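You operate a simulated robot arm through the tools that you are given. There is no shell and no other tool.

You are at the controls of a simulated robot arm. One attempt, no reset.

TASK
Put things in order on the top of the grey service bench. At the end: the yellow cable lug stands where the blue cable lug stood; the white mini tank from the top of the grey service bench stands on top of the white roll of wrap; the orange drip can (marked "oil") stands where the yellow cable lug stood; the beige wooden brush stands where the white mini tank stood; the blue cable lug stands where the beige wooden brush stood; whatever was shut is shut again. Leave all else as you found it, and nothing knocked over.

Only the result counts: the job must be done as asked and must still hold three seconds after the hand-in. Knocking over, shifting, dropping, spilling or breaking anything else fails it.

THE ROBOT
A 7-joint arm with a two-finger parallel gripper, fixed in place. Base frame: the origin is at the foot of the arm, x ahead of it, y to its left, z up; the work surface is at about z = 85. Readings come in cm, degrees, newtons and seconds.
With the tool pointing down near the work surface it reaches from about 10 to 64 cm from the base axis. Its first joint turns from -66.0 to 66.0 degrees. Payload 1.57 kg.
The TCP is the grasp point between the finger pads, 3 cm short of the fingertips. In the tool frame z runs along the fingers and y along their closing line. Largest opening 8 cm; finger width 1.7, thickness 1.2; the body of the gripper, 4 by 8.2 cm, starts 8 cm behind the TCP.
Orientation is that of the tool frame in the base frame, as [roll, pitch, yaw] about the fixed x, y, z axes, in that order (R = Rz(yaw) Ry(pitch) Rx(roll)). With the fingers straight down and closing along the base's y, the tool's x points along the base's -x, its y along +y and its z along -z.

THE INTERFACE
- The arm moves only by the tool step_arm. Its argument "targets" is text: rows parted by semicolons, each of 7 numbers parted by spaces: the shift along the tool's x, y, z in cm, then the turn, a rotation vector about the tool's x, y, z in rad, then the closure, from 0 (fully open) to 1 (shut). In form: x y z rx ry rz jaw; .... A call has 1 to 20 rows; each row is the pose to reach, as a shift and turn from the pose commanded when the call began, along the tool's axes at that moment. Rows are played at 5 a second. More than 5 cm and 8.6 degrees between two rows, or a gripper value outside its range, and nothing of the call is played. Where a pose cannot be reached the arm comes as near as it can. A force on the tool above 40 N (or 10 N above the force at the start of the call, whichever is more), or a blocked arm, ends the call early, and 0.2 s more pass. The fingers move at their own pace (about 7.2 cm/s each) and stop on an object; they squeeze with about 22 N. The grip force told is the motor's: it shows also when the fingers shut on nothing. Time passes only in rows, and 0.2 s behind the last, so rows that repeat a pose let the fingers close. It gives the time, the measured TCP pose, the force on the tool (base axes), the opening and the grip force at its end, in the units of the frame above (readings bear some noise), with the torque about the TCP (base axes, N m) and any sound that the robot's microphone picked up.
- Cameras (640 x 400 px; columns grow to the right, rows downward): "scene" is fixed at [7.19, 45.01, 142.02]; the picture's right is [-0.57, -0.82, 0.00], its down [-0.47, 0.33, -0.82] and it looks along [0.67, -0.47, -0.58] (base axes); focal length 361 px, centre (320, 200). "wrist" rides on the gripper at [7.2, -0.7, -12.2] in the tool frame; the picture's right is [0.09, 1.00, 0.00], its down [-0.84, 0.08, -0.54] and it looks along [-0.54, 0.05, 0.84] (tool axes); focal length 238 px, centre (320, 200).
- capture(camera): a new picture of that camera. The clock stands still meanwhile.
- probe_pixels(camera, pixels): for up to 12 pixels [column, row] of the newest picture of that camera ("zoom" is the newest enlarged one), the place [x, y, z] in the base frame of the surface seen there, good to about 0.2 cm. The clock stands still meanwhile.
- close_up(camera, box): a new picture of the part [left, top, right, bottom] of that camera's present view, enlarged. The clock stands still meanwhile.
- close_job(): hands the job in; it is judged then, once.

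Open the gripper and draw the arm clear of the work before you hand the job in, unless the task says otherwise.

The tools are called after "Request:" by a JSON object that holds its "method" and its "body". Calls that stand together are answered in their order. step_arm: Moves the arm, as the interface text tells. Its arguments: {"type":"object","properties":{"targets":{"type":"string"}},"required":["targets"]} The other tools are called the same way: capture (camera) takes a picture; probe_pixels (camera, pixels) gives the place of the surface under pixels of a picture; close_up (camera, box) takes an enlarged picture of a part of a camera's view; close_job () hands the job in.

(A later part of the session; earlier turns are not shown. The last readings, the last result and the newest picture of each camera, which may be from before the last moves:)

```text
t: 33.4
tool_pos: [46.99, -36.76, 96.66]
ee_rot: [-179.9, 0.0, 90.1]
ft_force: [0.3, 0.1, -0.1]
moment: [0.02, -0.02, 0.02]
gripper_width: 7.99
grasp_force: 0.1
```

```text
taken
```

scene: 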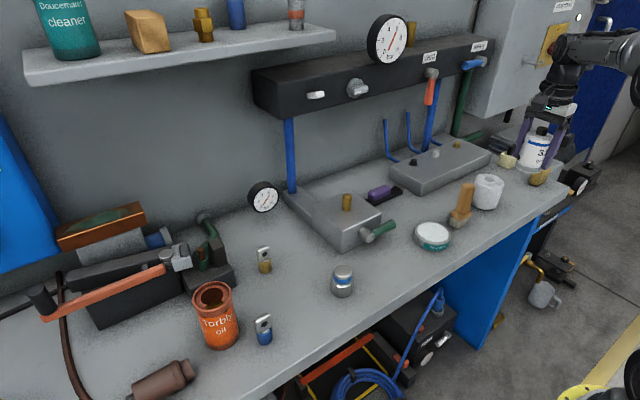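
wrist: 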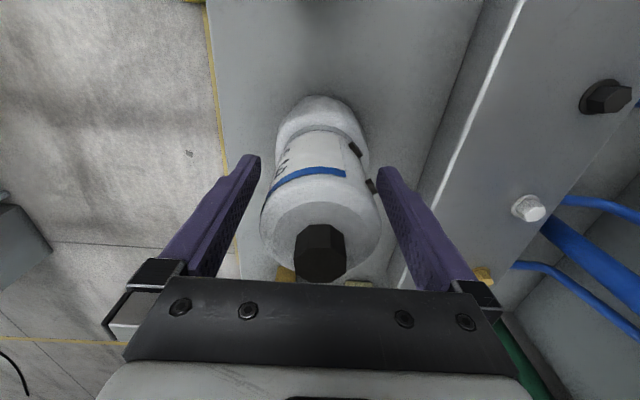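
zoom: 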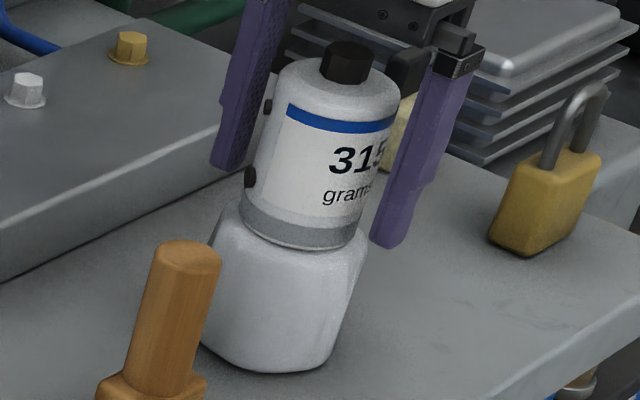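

The tank stands on the roll and the force is zero. I rise to z≈103.5 (known reachable) and slide out along +y, then view.

Request:
{"method": "step_arm", "body": {"targets": "0 0 -1.5 0 0 0 0; 0 0 -3 0 0 0 0; 0 0 -5 0 0 0 0; 0 0 -6.8 0 0 0 0; 0 0 -6.8 0 0 0 0; 2 0 -6.8 0 0 0 0; 4 0 -6.8 0 0 0 0; 7 0 -6.8 0 0 0 0; 10 0 -6.8 0 0 0 0; 13 0 -9 0 0 0 0; 16 0 -11 0 0 0 0; 16 0 -11 0 0 0 0"}}

Request:
{"method": "capture", "body": {"camera": "scene"}}

Request:
{"method": "capture", "body": {"camera": "wrist"}}

```text
t: 36.0
tool_pos: [46.98, -20.89, 107.74]
ee_rot: [180.0, 0.0, 90.2]
ft_force: [-1.0, -0.5, 0.1]
moment: [-0.02, 0.01, 0.02]
gripper_width: 7.99
grasp_force: 0.0
```

```text
taken
```

scene: 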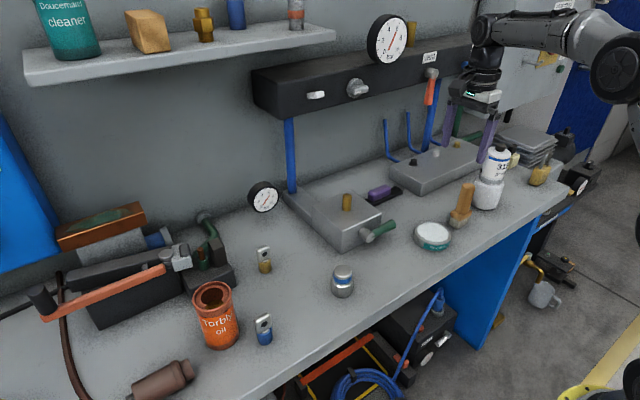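

```text
taken
```

wrist: 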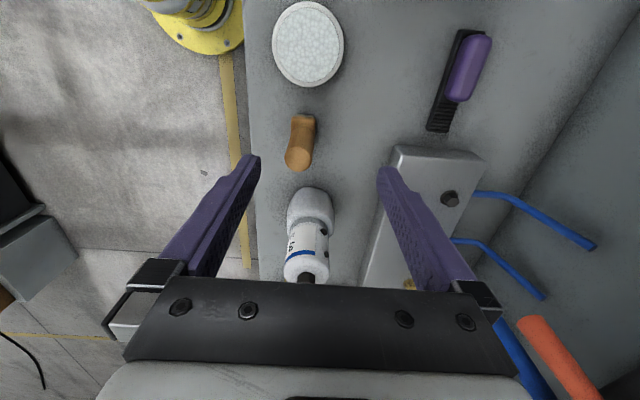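

Tank on roll is done. Now the brush: I enlarge it in the wrist view around (300,140) and probe.

Request:
{"method": "close_up", "body": {"camera": "wrist", "box": [260, 100, 340, 180]}}

Request:
{"method": "probe_pixels", "body": {"camera": "wrist", "pixels": [[298, 157], [288, 155], [309, 155], [298, 167], [304, 130], [293, 118], [316, 118], [304, 115], [303, 148], [305, 125]]}}

Request:
{"method": "close_up", "body": {"camera": "scene", "box": [430, 170, 494, 234]}}

```text
5.00 times, centred on (300, 140) of wrist
```

zoom: 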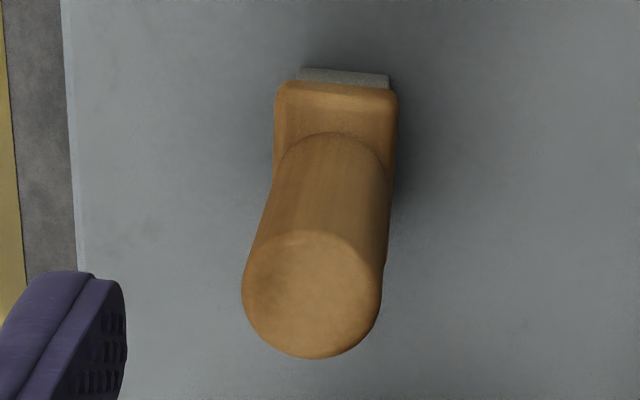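

```text
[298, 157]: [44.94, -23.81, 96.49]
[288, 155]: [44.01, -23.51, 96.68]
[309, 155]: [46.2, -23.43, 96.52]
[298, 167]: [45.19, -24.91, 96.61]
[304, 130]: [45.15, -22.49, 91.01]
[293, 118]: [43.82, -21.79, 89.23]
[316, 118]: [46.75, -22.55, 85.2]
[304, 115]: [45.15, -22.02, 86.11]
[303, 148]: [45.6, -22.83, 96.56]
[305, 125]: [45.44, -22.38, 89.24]
```

```text
6.25 times, centred on (462, 202) of scene
```

zoom: 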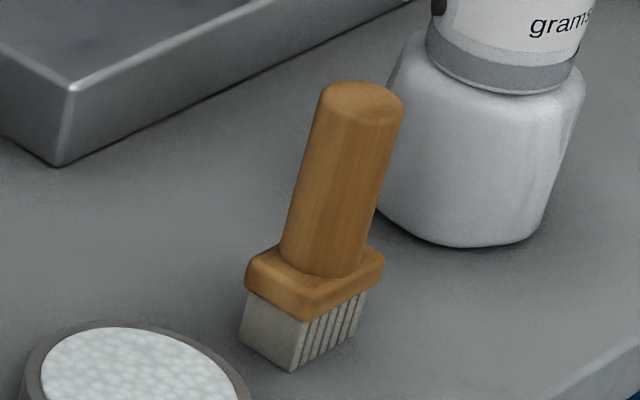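

Brush handle top centre ≈ (45.1, −23.75, 96.5), head top ≈ z 89. I move over it and lower so that the tips are just above the handle to check.

Request:
{"method": "step_arm", "body": {"targets": "-1.5 -1 1 0 0 0 0; -2.86 -1.88 3 0 0 0 0; -2.86 -1.88 6 0 0 0 0; -2.86 -1.88 7 0 0 0 0; -2.86 -1.88 7 0 0 0 0"}}

Request:
{"method": "capture", "body": {"camera": "wrist"}}

Request:
{"method": "probe_pixels", "body": {"camera": "wrist", "pixels": [[320, 165], [310, 165], [330, 165], [320, 175], [320, 155]]}}

```text
t: 37.2
tool_pos: [44.81, -23.58, 100.75]
ee_rot: [-179.9, -0.1, 90.1]
ft_force: [-0.4, 0.3, -0.4]
moment: [0.01, 0.03, -0.03]
gripper_width: 7.99
grasp_force: 0.1
```

```text
taken
```

wrist: 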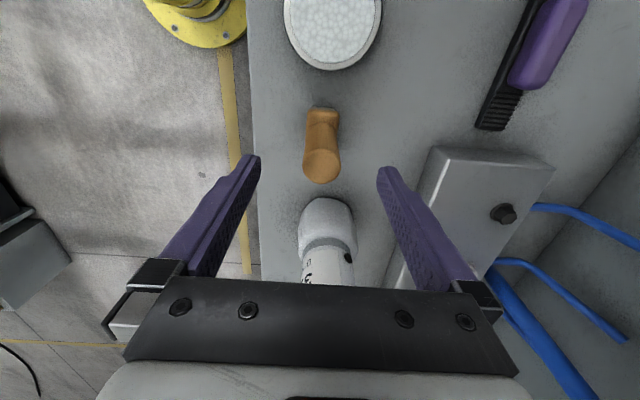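

```text
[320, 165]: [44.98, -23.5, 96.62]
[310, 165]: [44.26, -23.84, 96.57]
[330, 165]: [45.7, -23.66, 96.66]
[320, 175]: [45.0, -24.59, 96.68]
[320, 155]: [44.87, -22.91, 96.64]
```

Centred on the handle. I lower to z≈93 and close.

Request:
{"method": "step_arm", "body": {"targets": "-0.1 0.05 3 0 0 0 0; -0.1 0.05 6 0 0 0 0; -0.1 0.05 7.7 0 0 0 0; -0.1 0.05 7.7 0 0 0 0; -0.1 0.05 7.7 0 0 0 0.4; -0.1 0.05 7.7 0 0 0 0.8; -0.1 0.05 7.7 0 0 0 1; -0.1 0.05 7.7 0 0 0 1; -0.1 0.05 7.7 0 0 0 1"}}

Request:
{"method": "step_arm", "body": {"targets": "0 0 -0.3 0 0 0 1; 0 0 -0.6 0 0 0 1; 0 0 -1 0 0 0 1; 0 0 -1 0 0 0 1"}}

Request:
{"method": "close_up", "body": {"camera": "scene", "box": [400, 120, 540, 250]}}

```text
t: 39.2
tool_pos: [44.78, -23.96, 93.11]
ee_rot: [180.0, 0.0, 90.1]
ft_force: [-0.1, -0.4, 0.6]
moment: [0.05, -0.03, -0.02]
gripper_width: 2.82
grasp_force: 22.0
```

```text
t: 40.2
tool_pos: [45.07, -23.95, 94.0]
ee_rot: [179.9, 0.0, 90.1]
ft_force: [1.3, -0.5, -0.8]
moment: [-0.04, -0.03, -0.01]
gripper_width: 2.81
grasp_force: 22.2
```

```text
3.08 times, centred on (470, 185) of scene
```

zoom: 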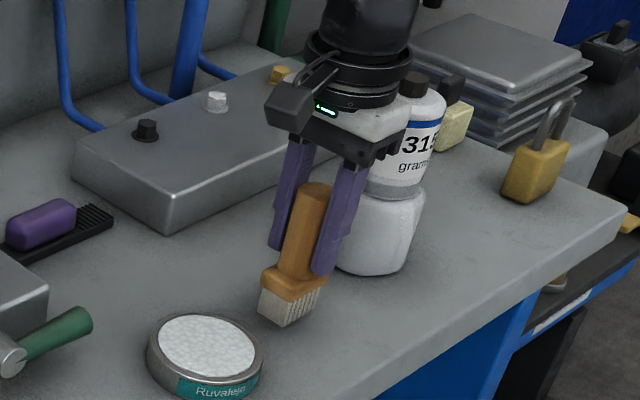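

The brush is lifted (bristles clear). I raise it to z≈105 and carry it to +y.

Request:
{"method": "step_arm", "body": {"targets": "0 0 -3 0 0 0 1; 0 0 -6 0 0 0 1; 0 0 -9 0 0 0 1; 0 0 -11 0 0 0 1; 3 0 -11 0 0 0 1; 6.5 0 -11 0 0 0 1; 10 0 -11 0 0 0 1; 13.5 0 -11 0 0 0 1; 17 0 -11 0 0 0 1; 20.5 0 -11 0 0 0 1; 24 0 -11 0 0 0 1; 27.5 0 -11 0 0 0 1; 31 0 -11 0 0 0 1; 34.5 0 -11 0 0 0 1; 38 0 -11 0 0 0 1; 41.5 1.5 -11 0 0 0 1; 44.5 3.5 -11 0 0 0 1; 46.8 5.9 -11 0 0 0 1; 46.8 5.9 -11 0 0 0 1"}}

Request:
{"method": "capture", "body": {"camera": "wrist"}}

Request:
{"method": "capture", "body": {"camera": "scene"}}

```text
t: 44.2
tool_pos: [50.78, 23.01, 105.14]
ee_rot: [-180.0, 0.0, 90.2]
ft_force: [-0.3, 0.6, -0.8]
moment: [-0.03, -0.01, -0.02]
gripper_width: 2.79
grasp_force: 22.1
```

```text
taken
```

wrist: 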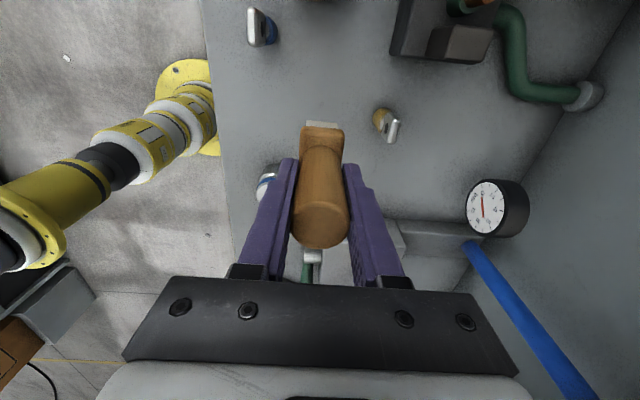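

```text
taken
```

scene: 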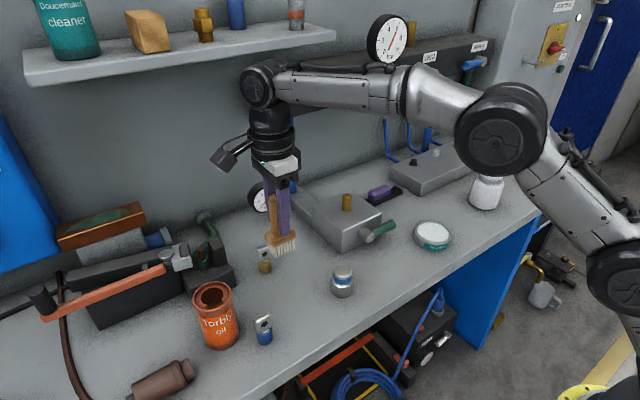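

The brush is over the tank's old place. I lower it to just above the bench.

Request:
{"method": "step_arm", "body": {"targets": "-0.15 0.2 3 0 0 0 1; -0.15 0.2 6 0 0 0 1; -0.15 0.2 9 0 0 0 1; -0.15 0.2 11 0 0 0 1; -0.15 0.2 11.6 0 0 0 1; -0.15 0.2 11.6 0 0 0 1; -0.15 0.2 11.6 0 0 0 1"}}

Request:
{"method": "close_up", "body": {"camera": "scene", "box": [240, 220, 330, 310]}}

```text
t: 45.8
tool_pos: [51.08, 22.69, 93.57]
ee_rot: [180.0, 0.1, 90.1]
ft_force: [-0.7, 0.5, -0.8]
moment: [-0.01, -0.01, -0.04]
gripper_width: 2.83
grasp_force: 22.6
```

```text
4.44 times, centred on (285, 265) of scene
```

zoom: 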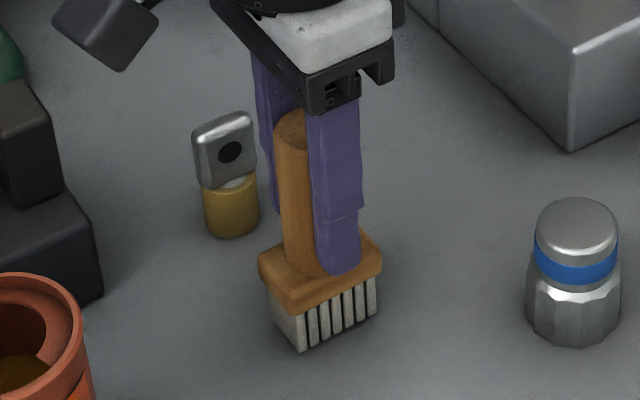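

Request:
{"method": "step_arm", "body": {"targets": "0.1 0 0.15 0 0 0 1; 0.1 0 0.3 0 0 0 1; 0.1 0 0.4 0 0 0 1; 0.1 0 0.4 0 0 0 1"}}

Request:
{"method": "step_arm", "body": {"targets": "0 0 0.07 0 0 0 1; 0 0 0.14 0 0 0 1; 0 0 0.14 0 0 0 1"}}

```text
t: 46.8
tool_pos: [51.11, 22.85, 93.17]
ee_rot: [180.0, 0.0, 90.1]
ft_force: [-0.3, -0.6, 2.1]
moment: [-0.06, 0.03, 0.0]
gripper_width: 2.81
grasp_force: 22.0
```

```text
t: 47.6
tool_pos: [51.05, 22.81, 93.04]
ee_rot: [179.8, 0.0, 90.1]
ft_force: [-0.4, -2.4, 7.6]
moment: [-0.22, 0.07, 0.04]
gripper_width: 2.81
grasp_force: 21.5
```

Contact (7.6 N). I ease up by 0.12 cm and open the fingers.

Request:
{"method": "step_arm", "body": {"targets": "0 0 -0.12 0 0 0 1; 0 0 -0.12 0 0 0 1; 0 0 -0.12 0 0 0 0.6; 0 0 -0.12 0 0 0 0.5; 0 0 -0.12 0 0 0 0.4; 0 0 -0.12 0 0 0 0.4"}}

Request:
{"method": "close_up", "body": {"camera": "scene", "box": [240, 220, 330, 310]}}

Request:
{"method": "capture", "body": {"camera": "wrist"}}

```text
t: 49.0
tool_pos: [51.01, 22.88, 93.14]
ee_rot: [-179.9, 0.1, 90.1]
ft_force: [-1.3, 0.6, 0.6]
moment: [-0.01, 0.01, 0.01]
gripper_width: 4.84
grasp_force: 0.1
```

```text
4.44 times, centred on (285, 265) of scene
```

zoom: 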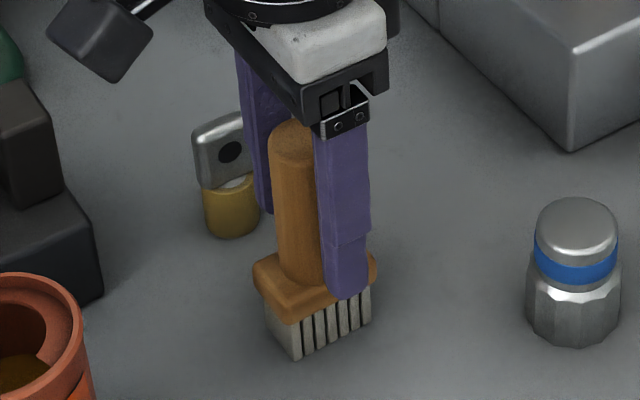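

```text
taken
```

wrist: 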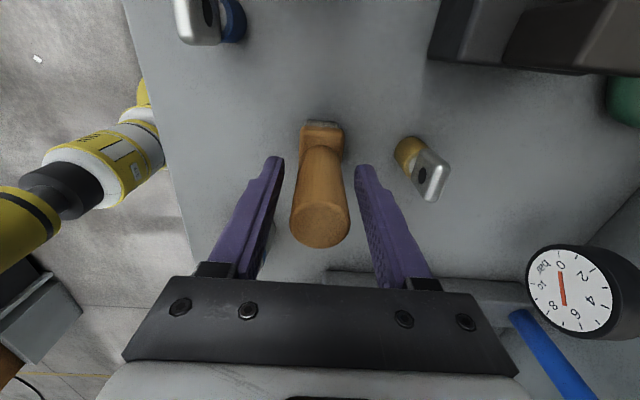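

The brush stands free at the tank's old place. I rise and move over the blue lug, seen at (205,20).

Request:
{"method": "step_arm", "body": {"targets": "0 0 -3 0 0 0 0.4; 0 0 -6 0 0 0 0.4; 0 0 -9 0 0 0 0.3; 0 0 -10 0 0 0 0.2; 2.5 -2 -10 0 0 0 0.2; 5 -4.5 -10 0 0 0 0.2; 7.9 -7.1 -10 0 0 0 0.2; 7.9 -7.1 -8 0 0 0 0.2; 7.9 -7.1 -8 0 0 0 0.2"}}

Request:
{"method": "capture", "body": {"camera": "wrist"}}

Request:
{"method": "close_up", "body": {"camera": "wrist", "box": [270, 90, 370, 190]}}

```text
t: 51.0
tool_pos: [43.9, 30.86, 101.28]
ee_rot: [180.0, -0.1, 90.0]
ft_force: [0.9, 0.5, -0.4]
moment: [0.04, -0.01, 0.02]
gripper_width: 6.4
grasp_force: 0.0
```

```text
taken
```

wrist: 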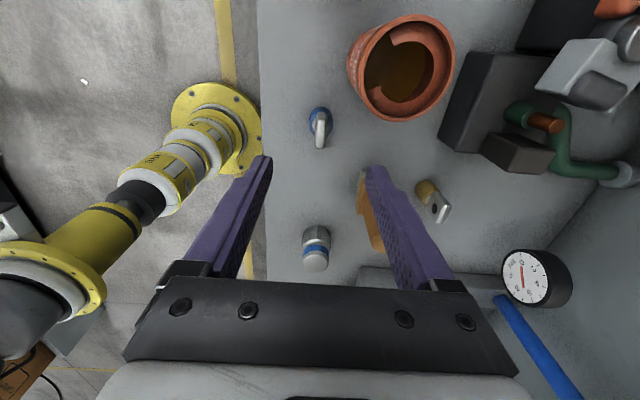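

```text
4.00 times, centred on (320, 140) of wrist
```

zoom: 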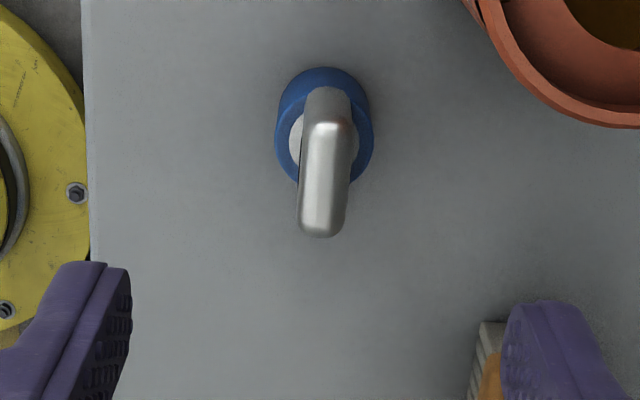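

Request:
{"method": "probe_pixels", "body": {"camera": "zoom", "pixels": [[281, 140], [369, 140], [292, 140], [355, 165], [325, 130], [320, 225], [303, 200], [345, 200], [322, 80], [320, 180]]}}

```text
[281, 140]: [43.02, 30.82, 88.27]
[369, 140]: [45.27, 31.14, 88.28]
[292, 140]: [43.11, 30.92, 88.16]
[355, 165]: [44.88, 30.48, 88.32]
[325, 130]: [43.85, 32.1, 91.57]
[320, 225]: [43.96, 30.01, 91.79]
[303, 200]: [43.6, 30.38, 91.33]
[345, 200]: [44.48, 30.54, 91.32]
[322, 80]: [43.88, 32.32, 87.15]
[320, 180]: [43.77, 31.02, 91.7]
```

Blue lug centre ≈ (44.0, 31.0), barrel from bench to z 88.4. I lower to z≈88.4 around the barrel and close.

Request:
{"method": "step_arm", "body": {"targets": "0.1 0.1 4 0 0 0 0.2; 0.1 0.1 8 0 0 0 0.2; 0.1 0.1 11 0 0 0 0.2; 0.1 0.1 12.8 0 0 0 0.2; 0.1 0.1 12.8 0 0 0 0.2; 0.1 0.1 12.8 0 0 0 0.5; 0.1 0.1 12.8 0 0 0 0.8; 0.1 0.1 12.8 0 0 0 1; 0.1 0.1 12.8 0 0 0 1"}}

Request:
{"method": "step_arm", "body": {"targets": "0 0 -0.3 0 0 0 1; 0 0 -0.8 0 0 0 1; 0 0 -1.5 0 0 0 1; 0 0 -2.5 0 0 0 1; 0 0 -2.5 0 0 0 1"}}

Request:
{"method": "close_up", "body": {"camera": "scene", "box": [200, 270, 320, 370]}}

Request:
{"method": "capture", "body": {"camera": "wrist"}}

```text
t: 53.0
tool_pos: [44.04, 31.05, 88.34]
ee_rot: [-180.0, 0.0, 90.1]
ft_force: [0.4, 0.1, 0.8]
moment: [-0.01, 0.0, -0.01]
gripper_width: 2.08
grasp_force: 21.6
```

```text
t: 54.2
tool_pos: [43.92, 31.01, 90.88]
ee_rot: [180.0, 0.0, 90.0]
ft_force: [0.2, 0.7, -0.8]
moment: [0.03, 0.0, -0.01]
gripper_width: 2.09
grasp_force: 22.4
```

```text
4.00 times, centred on (260, 320) of scene
```

zoom: 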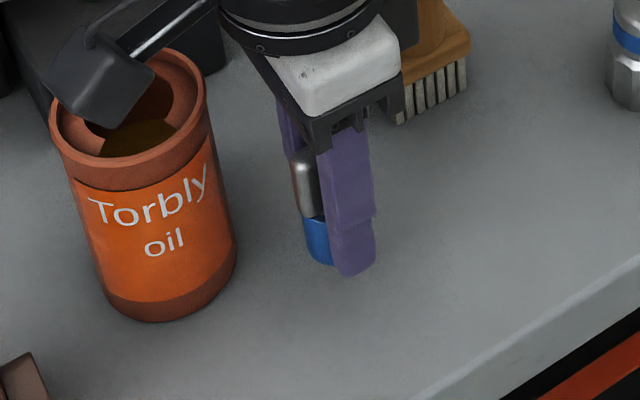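

```text
taken
```

wrist: 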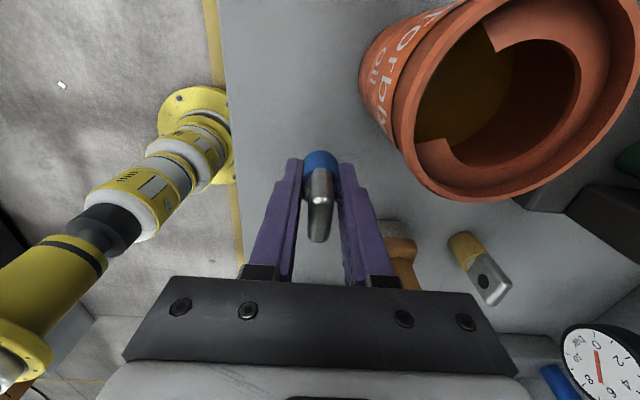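

The blue lug is held and lifted. I raise to z≈101 and carry it along −y to the brush's old place.

Request:
{"method": "step_arm", "body": {"targets": "0 0 -4 0 0 0 1; 0 0 -8 0 0 0 1; 0 0 -10 0 0 0 1; -3.5 0 -10 0 0 0 1; -7 0 -10 0 0 0 1; -10.5 0 -10 0 0 0 1; -14 0 -10 0 0 0 1; -17.5 0 -10 0 0 0 1; -21 0 -10 0 0 0 1; -24.5 0 -10 0 0 0 1; -28 0 -10 0 0 0 1; -31.5 0 -10 0 0 0 1; -35 0 -10 0 0 0 1; -38.5 0 -10 0 0 0 1; -42 0 -10 0 0 0 1; -45.5 0.5 -10 0 0 0 1; -49 1 -10 0 0 0 1; -52 1 -10 0 0 0 1; -54.7 1.1 -10 0 0 0 1; -54.7 1.1 -10 0 0 0 1"}}

Request:
{"method": "capture", "body": {"camera": "wrist"}}

Request:
{"method": "capture", "body": {"camera": "scene"}}

```text
t: 58.4
tool_pos: [45.29, -23.81, 100.93]
ee_rot: [-180.0, 0.0, 90.1]
ft_force: [-0.4, -0.3, -0.5]
moment: [0.0, 0.04, 0.0]
gripper_width: 2.1
grasp_force: 22.7
```

```text
taken
```

wrist: 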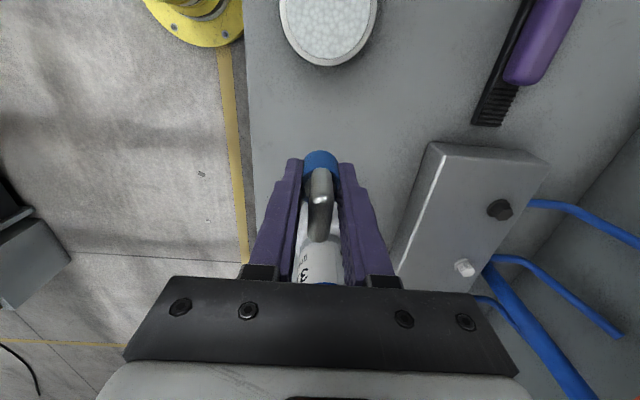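

```text
taken
```

scene: 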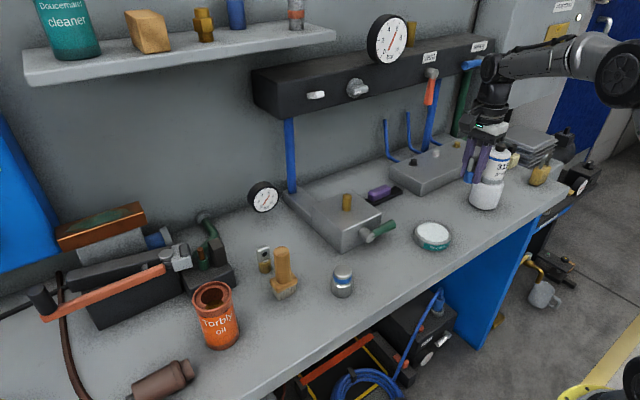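

Over the brush's old place. I lower to just above the bench and then in small steps.

Request:
{"method": "step_arm", "body": {"targets": "0 -0.1 4 0 0 0 1; 0.05 -0.1 8 0 0 0 1; 0.05 -0.1 11 0 0 0 1; 0.05 -0.1 12.1 0 0 0 1; 0.05 -0.1 12.1 0 0 0 1"}}

Request:
{"method": "step_arm", "body": {"targets": "0 0 0.12 0 0 0 1; 0 0 0.24 0 0 0 1; 0 0 0.34 0 0 0 1; 0 0 0.34 0 0 0 1"}}

```text
t: 59.6
tool_pos: [45.36, -23.59, 88.51]
ee_rot: [-180.0, 0.0, 90.1]
ft_force: [-1.0, 0.0, -0.9]
moment: [-0.03, 0.0, 0.0]
gripper_width: 2.08
grasp_force: 21.7
```

```text
t: 60.6
tool_pos: [45.35, -23.67, 88.26]
ee_rot: [179.8, 0.1, 90.2]
ft_force: [-0.6, 1.0, 7.5]
moment: [0.05, 0.04, 0.0]
gripper_width: 2.09
grasp_force: 22.7
```

Contact at z≈88.3, but x reads 45.35 against the brush's ≈45.0. I lift slightly, shift −0.3 in x, and set down again.

Request:
{"method": "step_arm", "body": {"targets": "0 0 -0.4 0 0 0 1; 0 -0.3 -0.4 0 0 0 1; 0 -0.3 -0.2 0 0 0 1; 0 -0.3 -0.08 0 0 0 1; 0 -0.3 -0.08 0 0 0 1"}}

Request:
{"method": "close_up", "body": {"camera": "scene", "box": [420, 140, 520, 240]}}

```text
t: 61.8
tool_pos: [44.86, -23.61, 88.35]
ee_rot: [179.9, -0.1, 90.1]
ft_force: [0.9, 0.3, 0.0]
moment: [0.01, 0.01, 0.02]
gripper_width: 2.11
grasp_force: 22.1
```

```text
4.00 times, centred on (470, 190) of scene
```

zoom: 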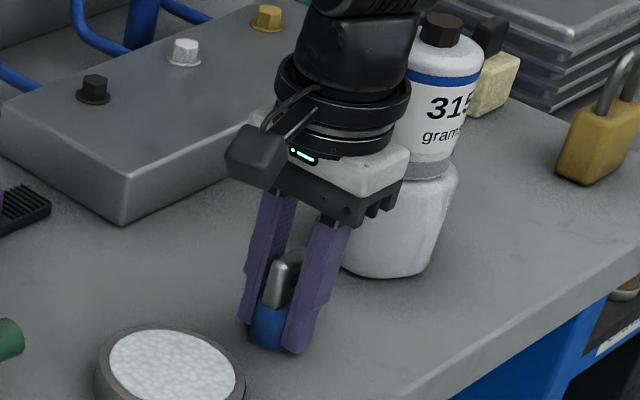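

Touching with zero load. I open the fingers and rise straight up.

Request:
{"method": "step_arm", "body": {"targets": "0 0 0 0 0 0 0.7; 0 0 0 0 0 0 0.6; 0 0 0 0 0 0 0.5; 0 0 0 0 0 0 0.4; 0 0 0 0 0 0 0.3; 0 0 -2 0 0 0 0.3; 0 0 -5 0 0 0 0.3; 0 0 -9 0 0 0 0.3; 0 0 -13 0 0 0 0.3; 4 0 -13 0 0 0 0.3; 8 0 -13 0 0 0 0.3; 8 0 -13 0 0 0 0.3"}}

Request:
{"method": "capture", "body": {"camera": "wrist"}}

Request:
{"method": "close_up", "body": {"camera": "scene", "box": [420, 140, 520, 240]}}

```text
t: 64.4
tool_pos: [45.02, -15.65, 101.63]
ee_rot: [180.0, 0.1, 90.1]
ft_force: [1.3, -0.3, -0.1]
moment: [0.02, -0.01, -0.02]
gripper_width: 5.6
grasp_force: 0.0
```

```text
taken
```

wrist: 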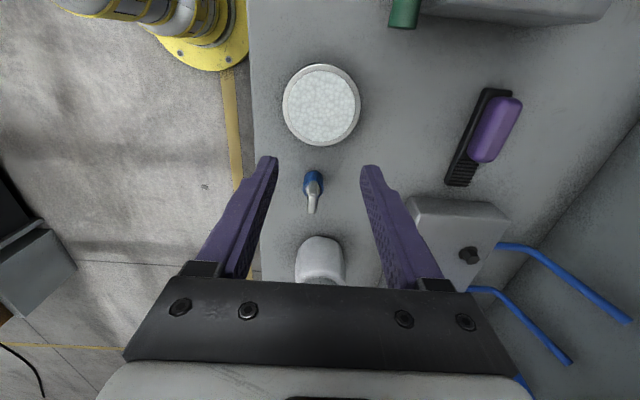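

```text
4.00 times, centred on (470, 190) of scene
```

zoom: 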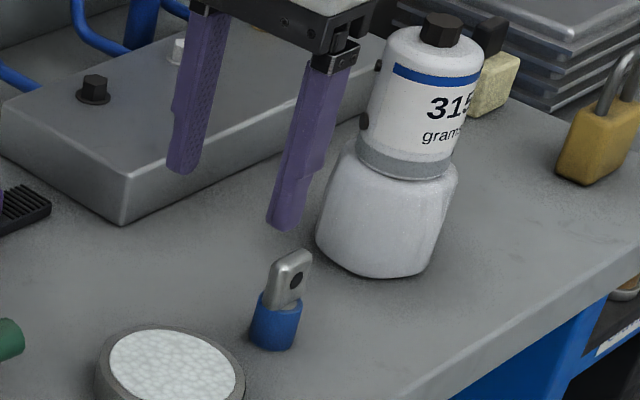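

Blue lug stands at the brush's old place; tank on roll fine. Now toward the yellow lug: first along +y to y≈16, then +x.

Request:
{"method": "step_arm", "body": {"targets": "4 0 0 0 0 0 0.3; 8 0 0 0 0 0 0.3; 12 0 0 0 0 0 0.3; 16 0 0 0 0 0 0.3; 20 0 0 0 0 0 0.3; 24 0 0 0 0 0 0.3; 28 0 0 0 0 0 0.3; 31.6 0 0 0 0 0 0.3; 31.6 4 0 0 0 0 0.3; 31.6 7 0 0 0 0 0.3; 31.6 7 0 0 0 0 0.3"}}

Request:
{"method": "capture", "body": {"camera": "wrist"}}

```text
t: 66.8
tool_pos: [52.32, 15.93, 101.24]
ee_rot: [-180.0, -0.1, 90.1]
ft_force: [0.7, 0.5, 0.3]
moment: [-0.02, 0.0, 0.0]
gripper_width: 5.59
grasp_force: 0.1
```

```text
taken
```

wrist: 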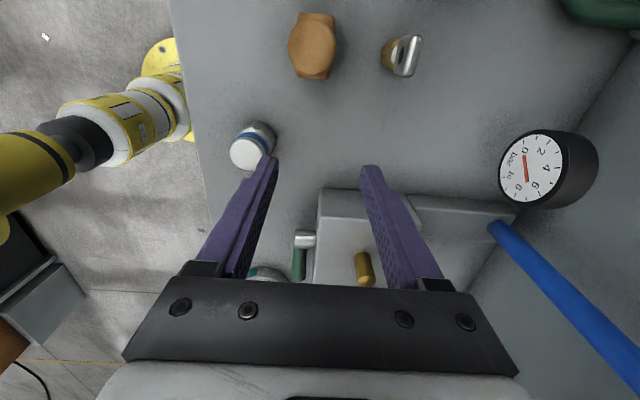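

Request:
{"method": "step_arm", "body": {"targets": "0 3 0 0 0 0 0.3; 0 6.4 0 0 0 0 0.3; 3.5 6.4 0 0 0 0 0.3; 7 6.4 0 0 0 0 0.3; 7 6.4 0 0 0 0 0.3"}}

Request:
{"method": "capture", "body": {"camera": "wrist"}}

Request:
{"method": "close_up", "body": {"camera": "wrist", "box": [270, 90, 370, 190]}}

```text
t: 68.0
tool_pos: [58.25, 22.89, 101.22]
ee_rot: [-180.0, 0.0, 90.1]
ft_force: [0.3, 0.0, 0.1]
moment: [0.0, -0.02, 0.01]
gripper_width: 5.61
grasp_force: 0.2
```

```text
taken
```

wrist: 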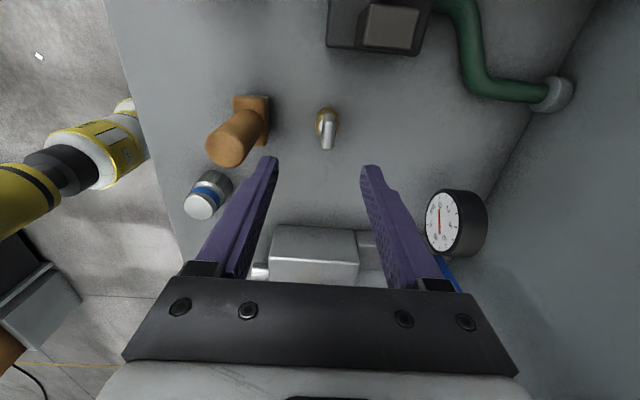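

```text
4.00 times, centred on (320, 140) of wrist
```

zoom: 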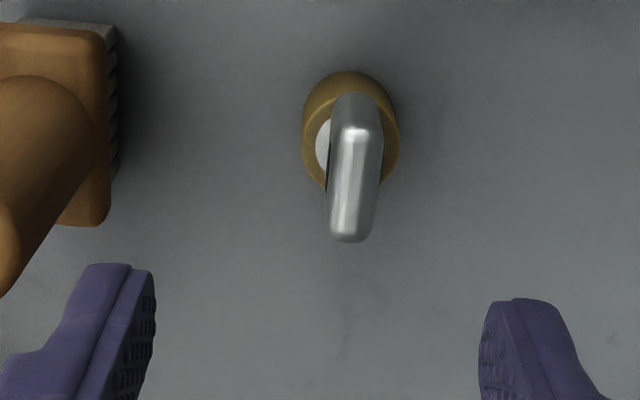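

Request:
{"method": "probe_pixels", "body": {"camera": "zoom", "pixels": [[306, 140], [394, 140], [318, 140], [355, 130], [350, 230], [350, 180], [348, 80], [20, 130], [105, 210], [60, 100]]}}

```text
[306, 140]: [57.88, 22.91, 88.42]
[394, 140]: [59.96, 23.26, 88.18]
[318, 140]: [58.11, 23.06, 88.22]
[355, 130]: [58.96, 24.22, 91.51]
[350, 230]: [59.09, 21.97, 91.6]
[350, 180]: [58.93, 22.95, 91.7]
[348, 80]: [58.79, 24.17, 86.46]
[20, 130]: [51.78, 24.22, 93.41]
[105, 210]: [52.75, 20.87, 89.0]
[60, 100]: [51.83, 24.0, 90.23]
```

Yellow lug centre ≈ (58.92, 23.05). I lower around its barrel to z≈88.4 and close.

Request:
{"method": "step_arm", "body": {"targets": "0.12 0.65 1 0 0 0 0.3; 0.12 0.65 5 0 0 0 0.3; 0.12 0.65 9 0 0 0 0.3; 0.12 0.65 12 0 0 0 0.3; 0.12 0.65 12.8 0 0 0 0.3; 0.12 0.65 12.8 0 0 0 0.3; 0.12 0.65 12.8 0 0 0 0.6; 0.12 0.65 12.8 0 0 0 0.8; 0.12 0.65 12.8 0 0 0 1; 0.12 0.65 12.8 0 0 0 1"}}

Request:
{"method": "step_arm", "body": {"targets": "0 0 -0.3 0 0 0 1; 0 0 -0.8 0 0 0 1; 0 0 -1.5 0 0 0 1; 0 0 -2.5 0 0 0 1; 0 0 -2.5 0 0 0 1"}}

Request:
{"method": "close_up", "body": {"camera": "scene", "box": [200, 200, 340, 340]}}

Request:
{"method": "capture", "body": {"camera": "wrist"}}

```text
t: 70.2
tool_pos: [58.9, 23.03, 88.3]
ee_rot: [179.9, 0.0, 90.1]
ft_force: [0.4, 0.0, -0.8]
moment: [0.0, 0.0, 0.01]
gripper_width: 2.35
grasp_force: 21.8
```

```text
t: 71.4
tool_pos: [59.05, 23.06, 90.96]
ee_rot: [179.9, 0.0, 90.0]
ft_force: [-0.7, -0.1, -0.6]
moment: [-0.03, 0.01, 0.04]
gripper_width: 2.36
grasp_force: 21.9
```

```text
2.86 times, centred on (270, 270) of scene
```

zoom: 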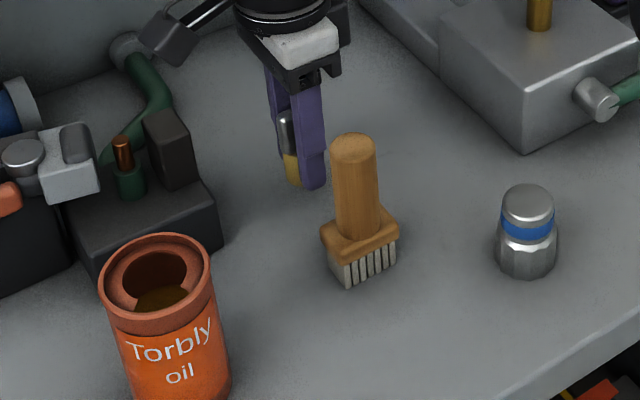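

```text
taken
```

wrist: 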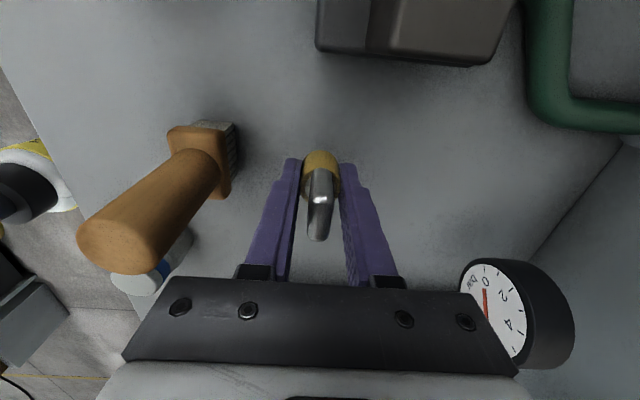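

Yellow lug is held. I lift to z≈101, go round the brush and head for the blue lug's old place (44.0, 31.0).

Request:
{"method": "step_arm", "body": {"targets": "0 0 -4 0 0 0 1; 0 0 -8 0 0 0 1; 0 0 -10 0 0 0 1; -3.5 0 -10 0 0 0 1; -7 0 -10 0 0 0 1; -7 -4 -10 0 0 0 1; -7 -8 -10 0 0 0 1; -7 -12 -10 0 0 0 1; -7 -14.95 -10 0 0 0 1; -3 -14.95 -10 0 0 0 1; 1 -14.95 -10 0 0 0 1; 5 -14.95 -10 0 0 0 1; 7.98 -14.95 -10 0 0 0 1; 7.98 -14.95 -10 0 0 0 1; 7.98 -14.95 -6 0 0 0 1; 7.98 -14.95 -3 0 0 0 1; 7.98 -14.95 -3 0 0 0 1"}}

Request:
{"method": "capture", "body": {"camera": "wrist"}}

Request:
{"method": "capture", "body": {"camera": "scene"}}

```text
t: 75.0
tool_pos: [43.79, 31.07, 93.88]
ee_rot: [-180.0, 0.0, 90.1]
ft_force: [-1.4, -0.3, -0.7]
moment: [-0.03, -0.01, -0.03]
gripper_width: 2.33
grasp_force: 22.1
```

```text
taken
```

wrist: 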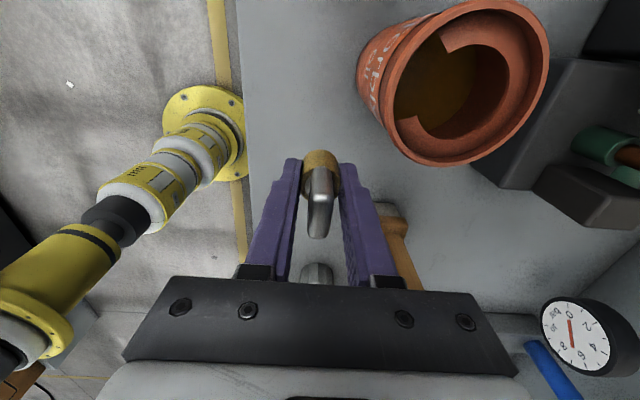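

```text
taken
```

scene: 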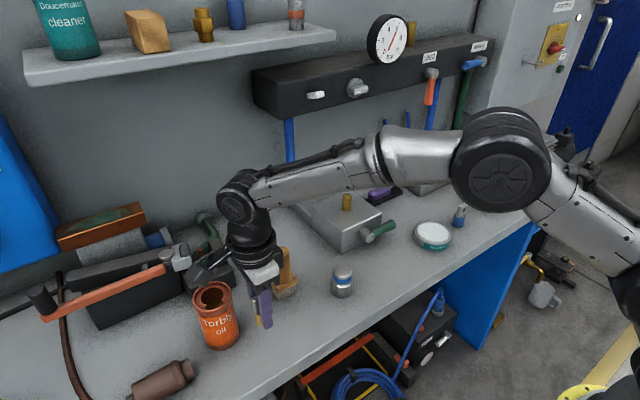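

Request:
{"method": "step_arm", "body": {"targets": "0 0.15 3 0 0 0 1; 0 0.15 5.1 0 0 0 1; 0 0.15 5.1 0 0 0 1"}}

Request:
{"method": "step_arm", "body": {"targets": "0 0 0.1 0 0 0 1; 0 0 0.2 0 0 0 1; 0 0 0.3 0 0 0 1; 0 0 0.3 0 0 0 1"}}

```text
t: 75.8
tool_pos: [44.02, 31.22, 89.1]
ee_rot: [-180.0, 0.0, 90.1]
ft_force: [0.5, -0.4, -1.0]
moment: [-0.01, 0.01, 0.01]
gripper_width: 2.34
grasp_force: 21.9
```

```text
t: 76.8
tool_pos: [44.03, 31.13, 88.74]
ee_rot: [180.0, 0.0, 90.0]
ft_force: [-0.8, 0.4, -0.8]
moment: [-0.02, 0.0, 0.01]
gripper_width: 2.32
grasp_force: 22.6
```

Request:
{"method": "step_arm", "body": {"targets": "-0.1 0 0.1 0 0 0 1; -0.1 0 0.2 0 0 0 1; -0.1 0 0.3 0 0 0 1; -0.1 0 0.3 0 0 0 1"}}

```text
t: 77.8
tool_pos: [44.01, 31.05, 88.55]
ee_rot: [179.9, -0.1, 90.1]
ft_force: [-2.7, 0.9, 10.9]
moment: [0.01, 0.14, -0.05]
gripper_width: 2.38
grasp_force: 22.6
```

Contact (10.9 N) at the blue lug's old place. I ease up 0.13 cm, open and check.

Request:
{"method": "step_arm", "body": {"targets": "0 0 -0.13 0 0 0 1; 0 0 -0.13 0 0 0 1; 0 0 -0.13 0 0 0 0.7; 0 0 -0.13 0 0 0 0.6; 0 0 -0.13 0 0 0 0.5; 0 0 -0.13 0 0 0 0.4; 0 0 -0.13 0 0 0 0.3; 0 0 -2 0 0 0 0.3; 0 0 -5 0 0 0 0.3; 0 0 -9 0 0 0 0.3; 0 0 -13 0 0 0 0.2; 0 0 -13 0 0 0 0.1"}}

Request:
{"method": "capture", "body": {"camera": "wrist"}}

Request:
{"method": "close_up", "body": {"camera": "scene", "box": [180, 220, 380, 360]}}

```text
t: 80.4
tool_pos: [44.1, 30.96, 101.51]
ee_rot: [-180.0, 0.0, 90.1]
ft_force: [-0.1, -0.7, 0.4]
moment: [-0.02, -0.01, 0.03]
gripper_width: 7.2
grasp_force: 0.1
```

```text
taken
```

wrist: 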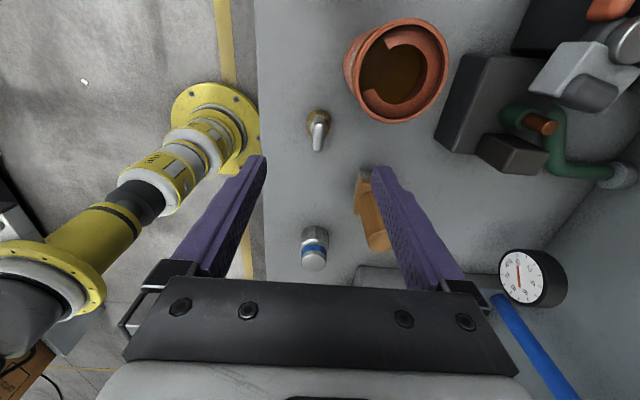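

```text
2.86 times, centred on (280, 290) of scene
```

zoom: 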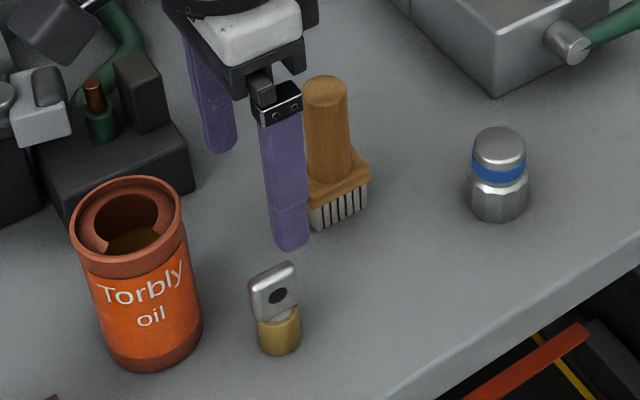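

Yellow lug stands at the blue lug's old place. Next the oil can: I rotate back to closing along y while moving over it (centre ≈ (48.9, 36.75)).

Request:
{"method": "step_arm", "body": {"targets": "0 0 -1 0 0 -0.14 0; 0 0 -1 0 0 -0.28 0; 0 0 -1 0 0 -0.42 0; 0 0 -1 0 0 -0.56 0; 0 0 -1 0 0 -0.7 0; 1 1 -1 0 0 -0.84 0; 2 2 -1 0 0 -0.98 0; 3 3 -1 0 0 -1.12 0; 4 4 -1 0 0 -1.26 0; 5.75 4.85 -1 0 0 -1.4 0; 5.75 4.85 -1 0 0 -1.5 0; 5.75 4.85 -1 0 0 -1.571 0; 5.75 4.85 -1 0 0 -1.571 0"}}

Request:
{"method": "capture", "body": {"camera": "wrist"}}

Request:
{"method": "close_up", "body": {"camera": "wrist", "box": [260, 80, 380, 190]}}

```text
t: 83.2
tool_pos: [48.88, 36.62, 102.35]
ee_rot: [180.0, -0.1, -179.8]
ft_force: [-0.7, 0.7, -0.3]
moment: [0.01, -0.04, -0.04]
gripper_width: 7.97
grasp_force: 0.0
```

```text
taken
```

wrist: 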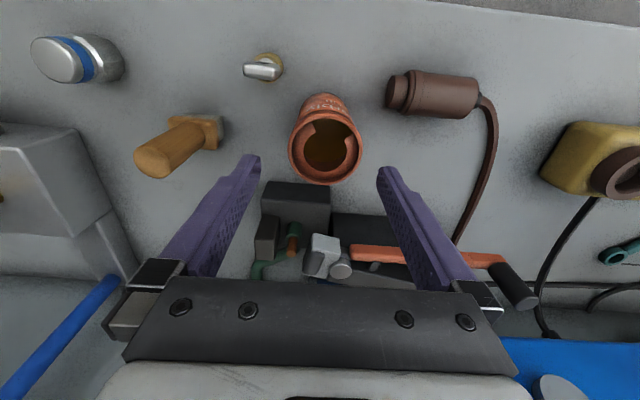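

```text
3.64 times, centred on (320, 135) of wrist
```

zoom: 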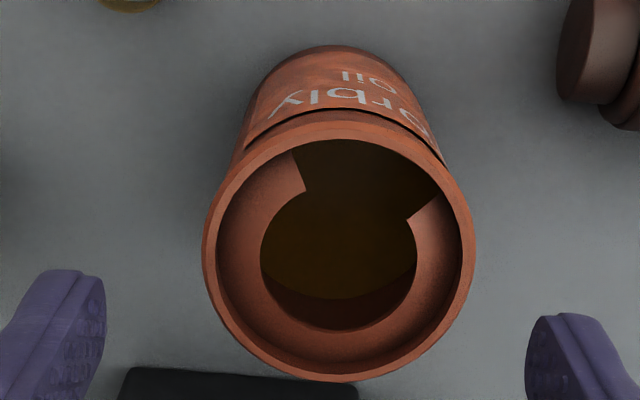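

Request:
{"method": "probe_pixels", "body": {"camera": "zoom", "pixels": [[210, 245], [468, 240], [340, 374], [338, 129], [250, 340], [435, 335], [250, 155], [435, 155], [340, 290], [340, 90], [575, 60], [240, 378]]}}

Request:
{"method": "probe_pixels", "body": {"camera": "wrist", "pixels": [[390, 95], [400, 110], [300, 200], [268, 190], [330, 200], [205, 140]]}}

```text
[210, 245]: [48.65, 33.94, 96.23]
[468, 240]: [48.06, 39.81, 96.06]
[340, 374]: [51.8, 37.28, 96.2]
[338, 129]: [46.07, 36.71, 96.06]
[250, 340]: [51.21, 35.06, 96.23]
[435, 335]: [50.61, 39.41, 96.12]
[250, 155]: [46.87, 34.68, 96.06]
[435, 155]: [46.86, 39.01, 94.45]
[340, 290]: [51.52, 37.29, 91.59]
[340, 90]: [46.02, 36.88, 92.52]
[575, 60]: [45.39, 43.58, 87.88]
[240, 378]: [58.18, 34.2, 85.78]
```

```text
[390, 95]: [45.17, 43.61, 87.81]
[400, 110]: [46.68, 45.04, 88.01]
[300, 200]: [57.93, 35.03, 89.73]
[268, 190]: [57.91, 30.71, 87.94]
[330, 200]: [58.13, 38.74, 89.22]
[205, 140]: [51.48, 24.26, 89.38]
```

Oil can rim centre ≈ (48.9, 36.9), diameter ≈ 6.0 cm. I shift +0.25 in y, lower to z≈90.4 and close.

Request:
{"method": "step_arm", "body": {"targets": "0 0.25 1 0 0 0 0; 0 0.25 4 0 0 0 0; 0 0.25 7 0 0 0 0; 0 0.25 10 0 0 0 0; 0 0.25 12 0 0 0 0; 0 0.25 12 0 0 0 0; 0 0.25 12 0 0 0 0.2; 0 0.25 12 0 0 0 0.4; 0 0.25 12 0 0 0 0.7; 0 0.25 12 0 0 0 1; 0 0.25 12 0 0 0 1"}}

Request:
{"method": "step_arm", "body": {"targets": "0 0 -0.2 0 0 0 1; 0 0 -0.4 0 0 0 1; 0 0 -0.6 0 0 0 1; 0 0 -0.8 0 0 0 1; 0 0 -0.8 0 0 0 1"}}

Request:
{"method": "capture", "body": {"camera": "wrist"}}

Request:
{"method": "close_up", "body": {"camera": "scene", "box": [160, 220, 320, 370]}}

```text
t: 85.6
tool_pos: [48.55, 37.14, 90.4]
ee_rot: [179.9, 0.0, -179.9]
ft_force: [0.4, 0.4, 0.3]
moment: [0.04, -0.03, -0.02]
gripper_width: 5.84
grasp_force: 21.7
```

```text
t: 86.8
tool_pos: [48.7, 36.75, 91.0]
ee_rot: [180.0, 0.0, -179.9]
ft_force: [-0.3, 0.3, -2.6]
moment: [0.01, 0.01, 0.05]
gripper_width: 5.83
grasp_force: 22.3
```

```text
taken
```

wrist: 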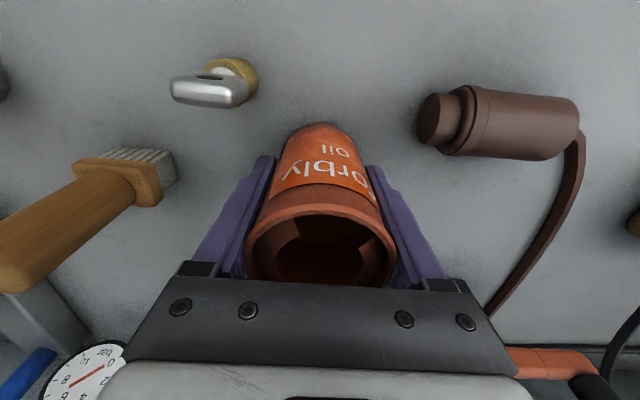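

```text
2.67 times, centred on (240, 295) of scene
```

zoom: 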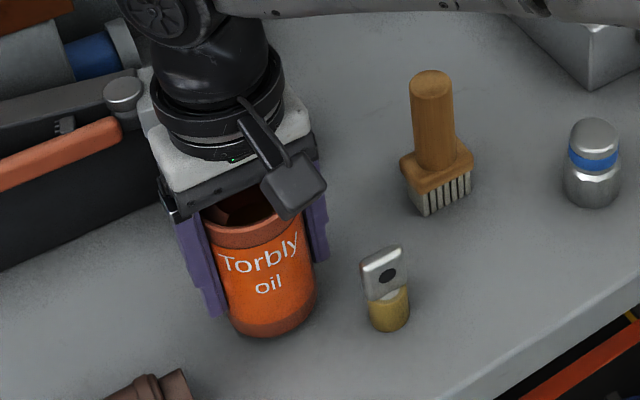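

The can is held (≈3 N, 5.83 cm). I lift it slowly to z≈101 and carry it gently in a straight line toward the yellow lug's old place.

Request:
{"method": "step_arm", "body": {"targets": "0 0 -0.7 0 0 0 1; 0 0 -1.7 0 0 0 1; 0 0 -3 0 0 0 1; 0 0 -4.5 0 0 0 1; 0 0 -6 0 0 0 1; 0 0 -7.5 0 0 0 1; 0 0 -9 0 0 0 1; 0 0 -10 0 0 0 1; 0 0 -10 0 0 0 1"}}

Request:
{"method": "capture", "body": {"camera": "scene"}}

Request:
{"method": "step_arm", "body": {"targets": "-0.6 -0.85 0 0 0 0 1; -1.7 -2.35 0 0 0 0 1; -3 -4.15 0 0 0 0 1; -4.3 -5.95 0 0 0 0 1; -5.6 -7.75 0 0 0 0 1; -6.9 -9.55 0 0 0 0 1; -8.2 -11.35 0 0 0 0 1; -9.3 -12.9 0 0 0 0 1; -10 -13.85 0 0 0 0 1; -10 -13.85 0 0 0 0 1; -10 -13.85 0 0 0 0 1"}}

Request:
{"method": "capture", "body": {"camera": "wrist"}}

Request:
{"method": "capture", "body": {"camera": "scene"}}

```text
t: 88.8
tool_pos: [48.9, 36.88, 101.15]
ee_rot: [180.0, 0.1, -179.9]
ft_force: [-0.3, 0.7, -2.4]
moment: [0.03, 0.0, 0.01]
gripper_width: 5.83
grasp_force: 21.9
```

```text
taken
```

scene: 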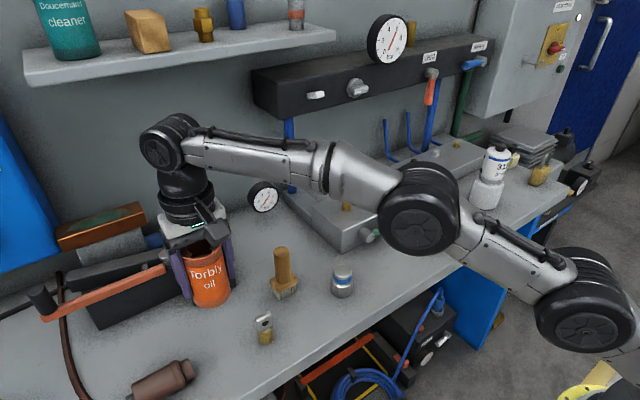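

```text
t: 91.2
tool_pos: [58.55, 22.86, 100.95]
ee_rot: [179.9, 0.0, -179.8]
ft_force: [1.0, 0.1, -2.8]
moment: [0.03, 0.05, -0.02]
gripper_width: 5.82
grasp_force: 22.0
```

```text
taken
```

wrist: 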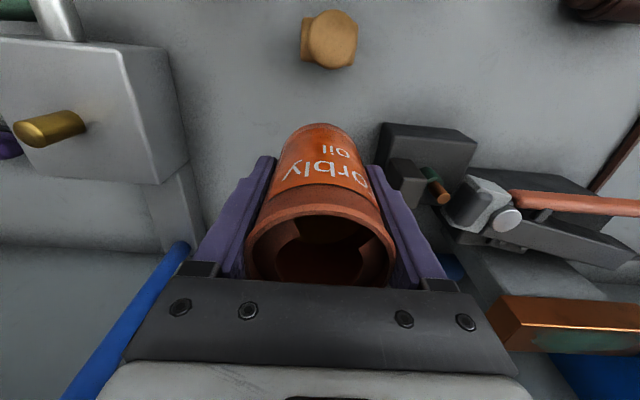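

```text
taken
```

scene: 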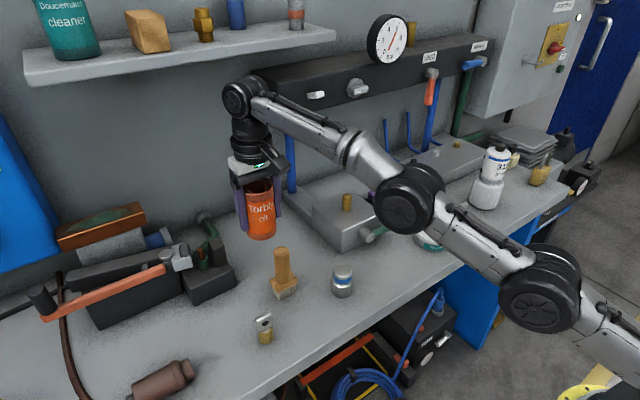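

Above the yellow lug's old place with good clearance. I lower to just above the bench slowly.

Request:
{"method": "step_arm", "body": {"targets": "-0.1 0.1 1 0 0 0 1; -0.15 0.15 2.5 0 0 0 1; -0.15 0.15 4.5 0 0 0 1; -0.15 0.15 6.5 0 0 0 1; -0.15 0.15 8.2 0 0 0 1; -0.15 0.15 9.4 0 0 0 1; -0.15 0.15 9.9 0 0 0 1; -0.15 0.15 9.9 0 0 0 1; -0.15 0.15 9.9 0 0 0 1"}}

Request:
{"method": "step_arm", "body": {"targets": "0 0 0.15 0 0 0 1; 0 0 0.3 0 0 0 1; 0 0 0.3 0 0 0 1"}}

Request:
{"method": "close_up", "body": {"camera": "scene", "box": [200, 200, 340, 340]}}

```text
t: 93.2
tool_pos: [58.87, 23.24, 91.17]
ee_rot: [180.0, 0.0, -179.9]
ft_force: [-0.3, 0.1, -1.9]
moment: [0.01, 0.01, 0.03]
gripper_width: 5.83
grasp_force: 22.6
```

```text
t: 94.0
tool_pos: [59.04, 23.04, 91.04]
ee_rot: [180.0, 0.0, -179.9]
ft_force: [-0.6, 0.0, -2.7]
moment: [-0.02, 0.01, 0.01]
gripper_width: 5.82
grasp_force: 21.8
```

```text
2.86 times, centred on (270, 270) of scene
```

zoom: 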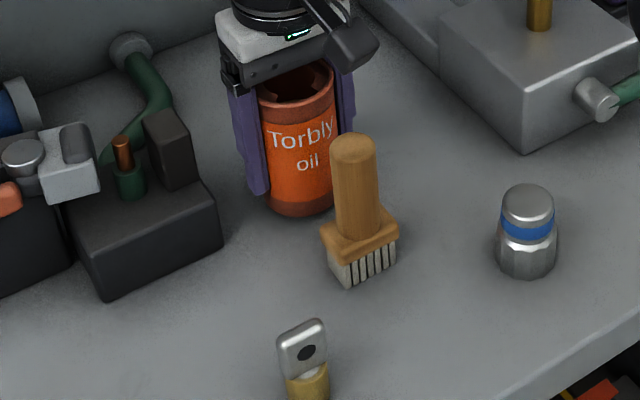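

Request:
{"method": "step_arm", "body": {"targets": "0.12 0 0.15 0 0 0 1; 0.12 0 0.3 0 0 0 1; 0.12 0 0.3 0 0 0 1"}}

Request:
{"method": "step_arm", "body": {"targets": "0 0 0.1 0 0 0 1; 0 0 0.2 0 0 0 1; 0 0 0.2 0 0 0 1"}}

```text
t: 94.8
tool_pos: [59.0, 23.09, 90.54]
ee_rot: [179.9, 0.1, -179.9]
ft_force: [0.4, 0.3, -2.1]
moment: [-0.01, 0.02, 0.01]
gripper_width: 5.82
grasp_force: 21.9
```

```text
t: 95.6
tool_pos: [58.94, 23.17, 90.25]
ee_rot: [-180.0, 0.1, -179.9]
ft_force: [0.3, 0.1, -3.0]
moment: [-0.03, 0.05, 0.01]
gripper_width: 5.81
grasp_force: 21.8
```

Request:
{"method": "capture", "body": {"camera": "wrist"}}

Request:
{"method": "step_arm", "body": {"targets": "0.1 -0.05 0.1 0 0 0 1; 0.1 -0.05 0.2 0 0 0 1; 0.1 -0.05 0.2 0 0 0 1"}}

```text
taken
```

wrist: 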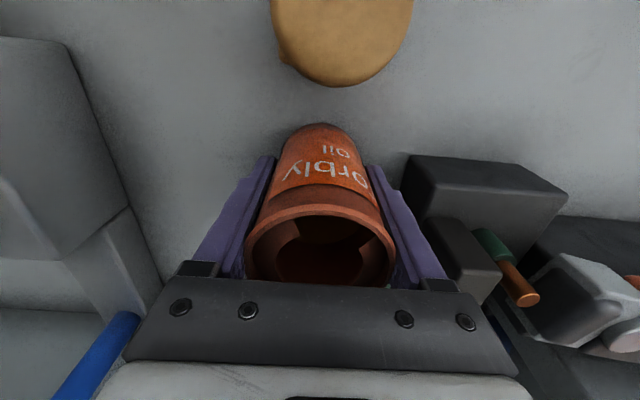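

```text
t: 96.4
tool_pos: [58.94, 23.12, 90.34]
ee_rot: [-180.0, 0.1, -179.9]
ft_force: [-0.9, -1.3, 3.2]
moment: [-0.11, 0.17, 0.01]
gripper_width: 5.82
grasp_force: 22.1
```

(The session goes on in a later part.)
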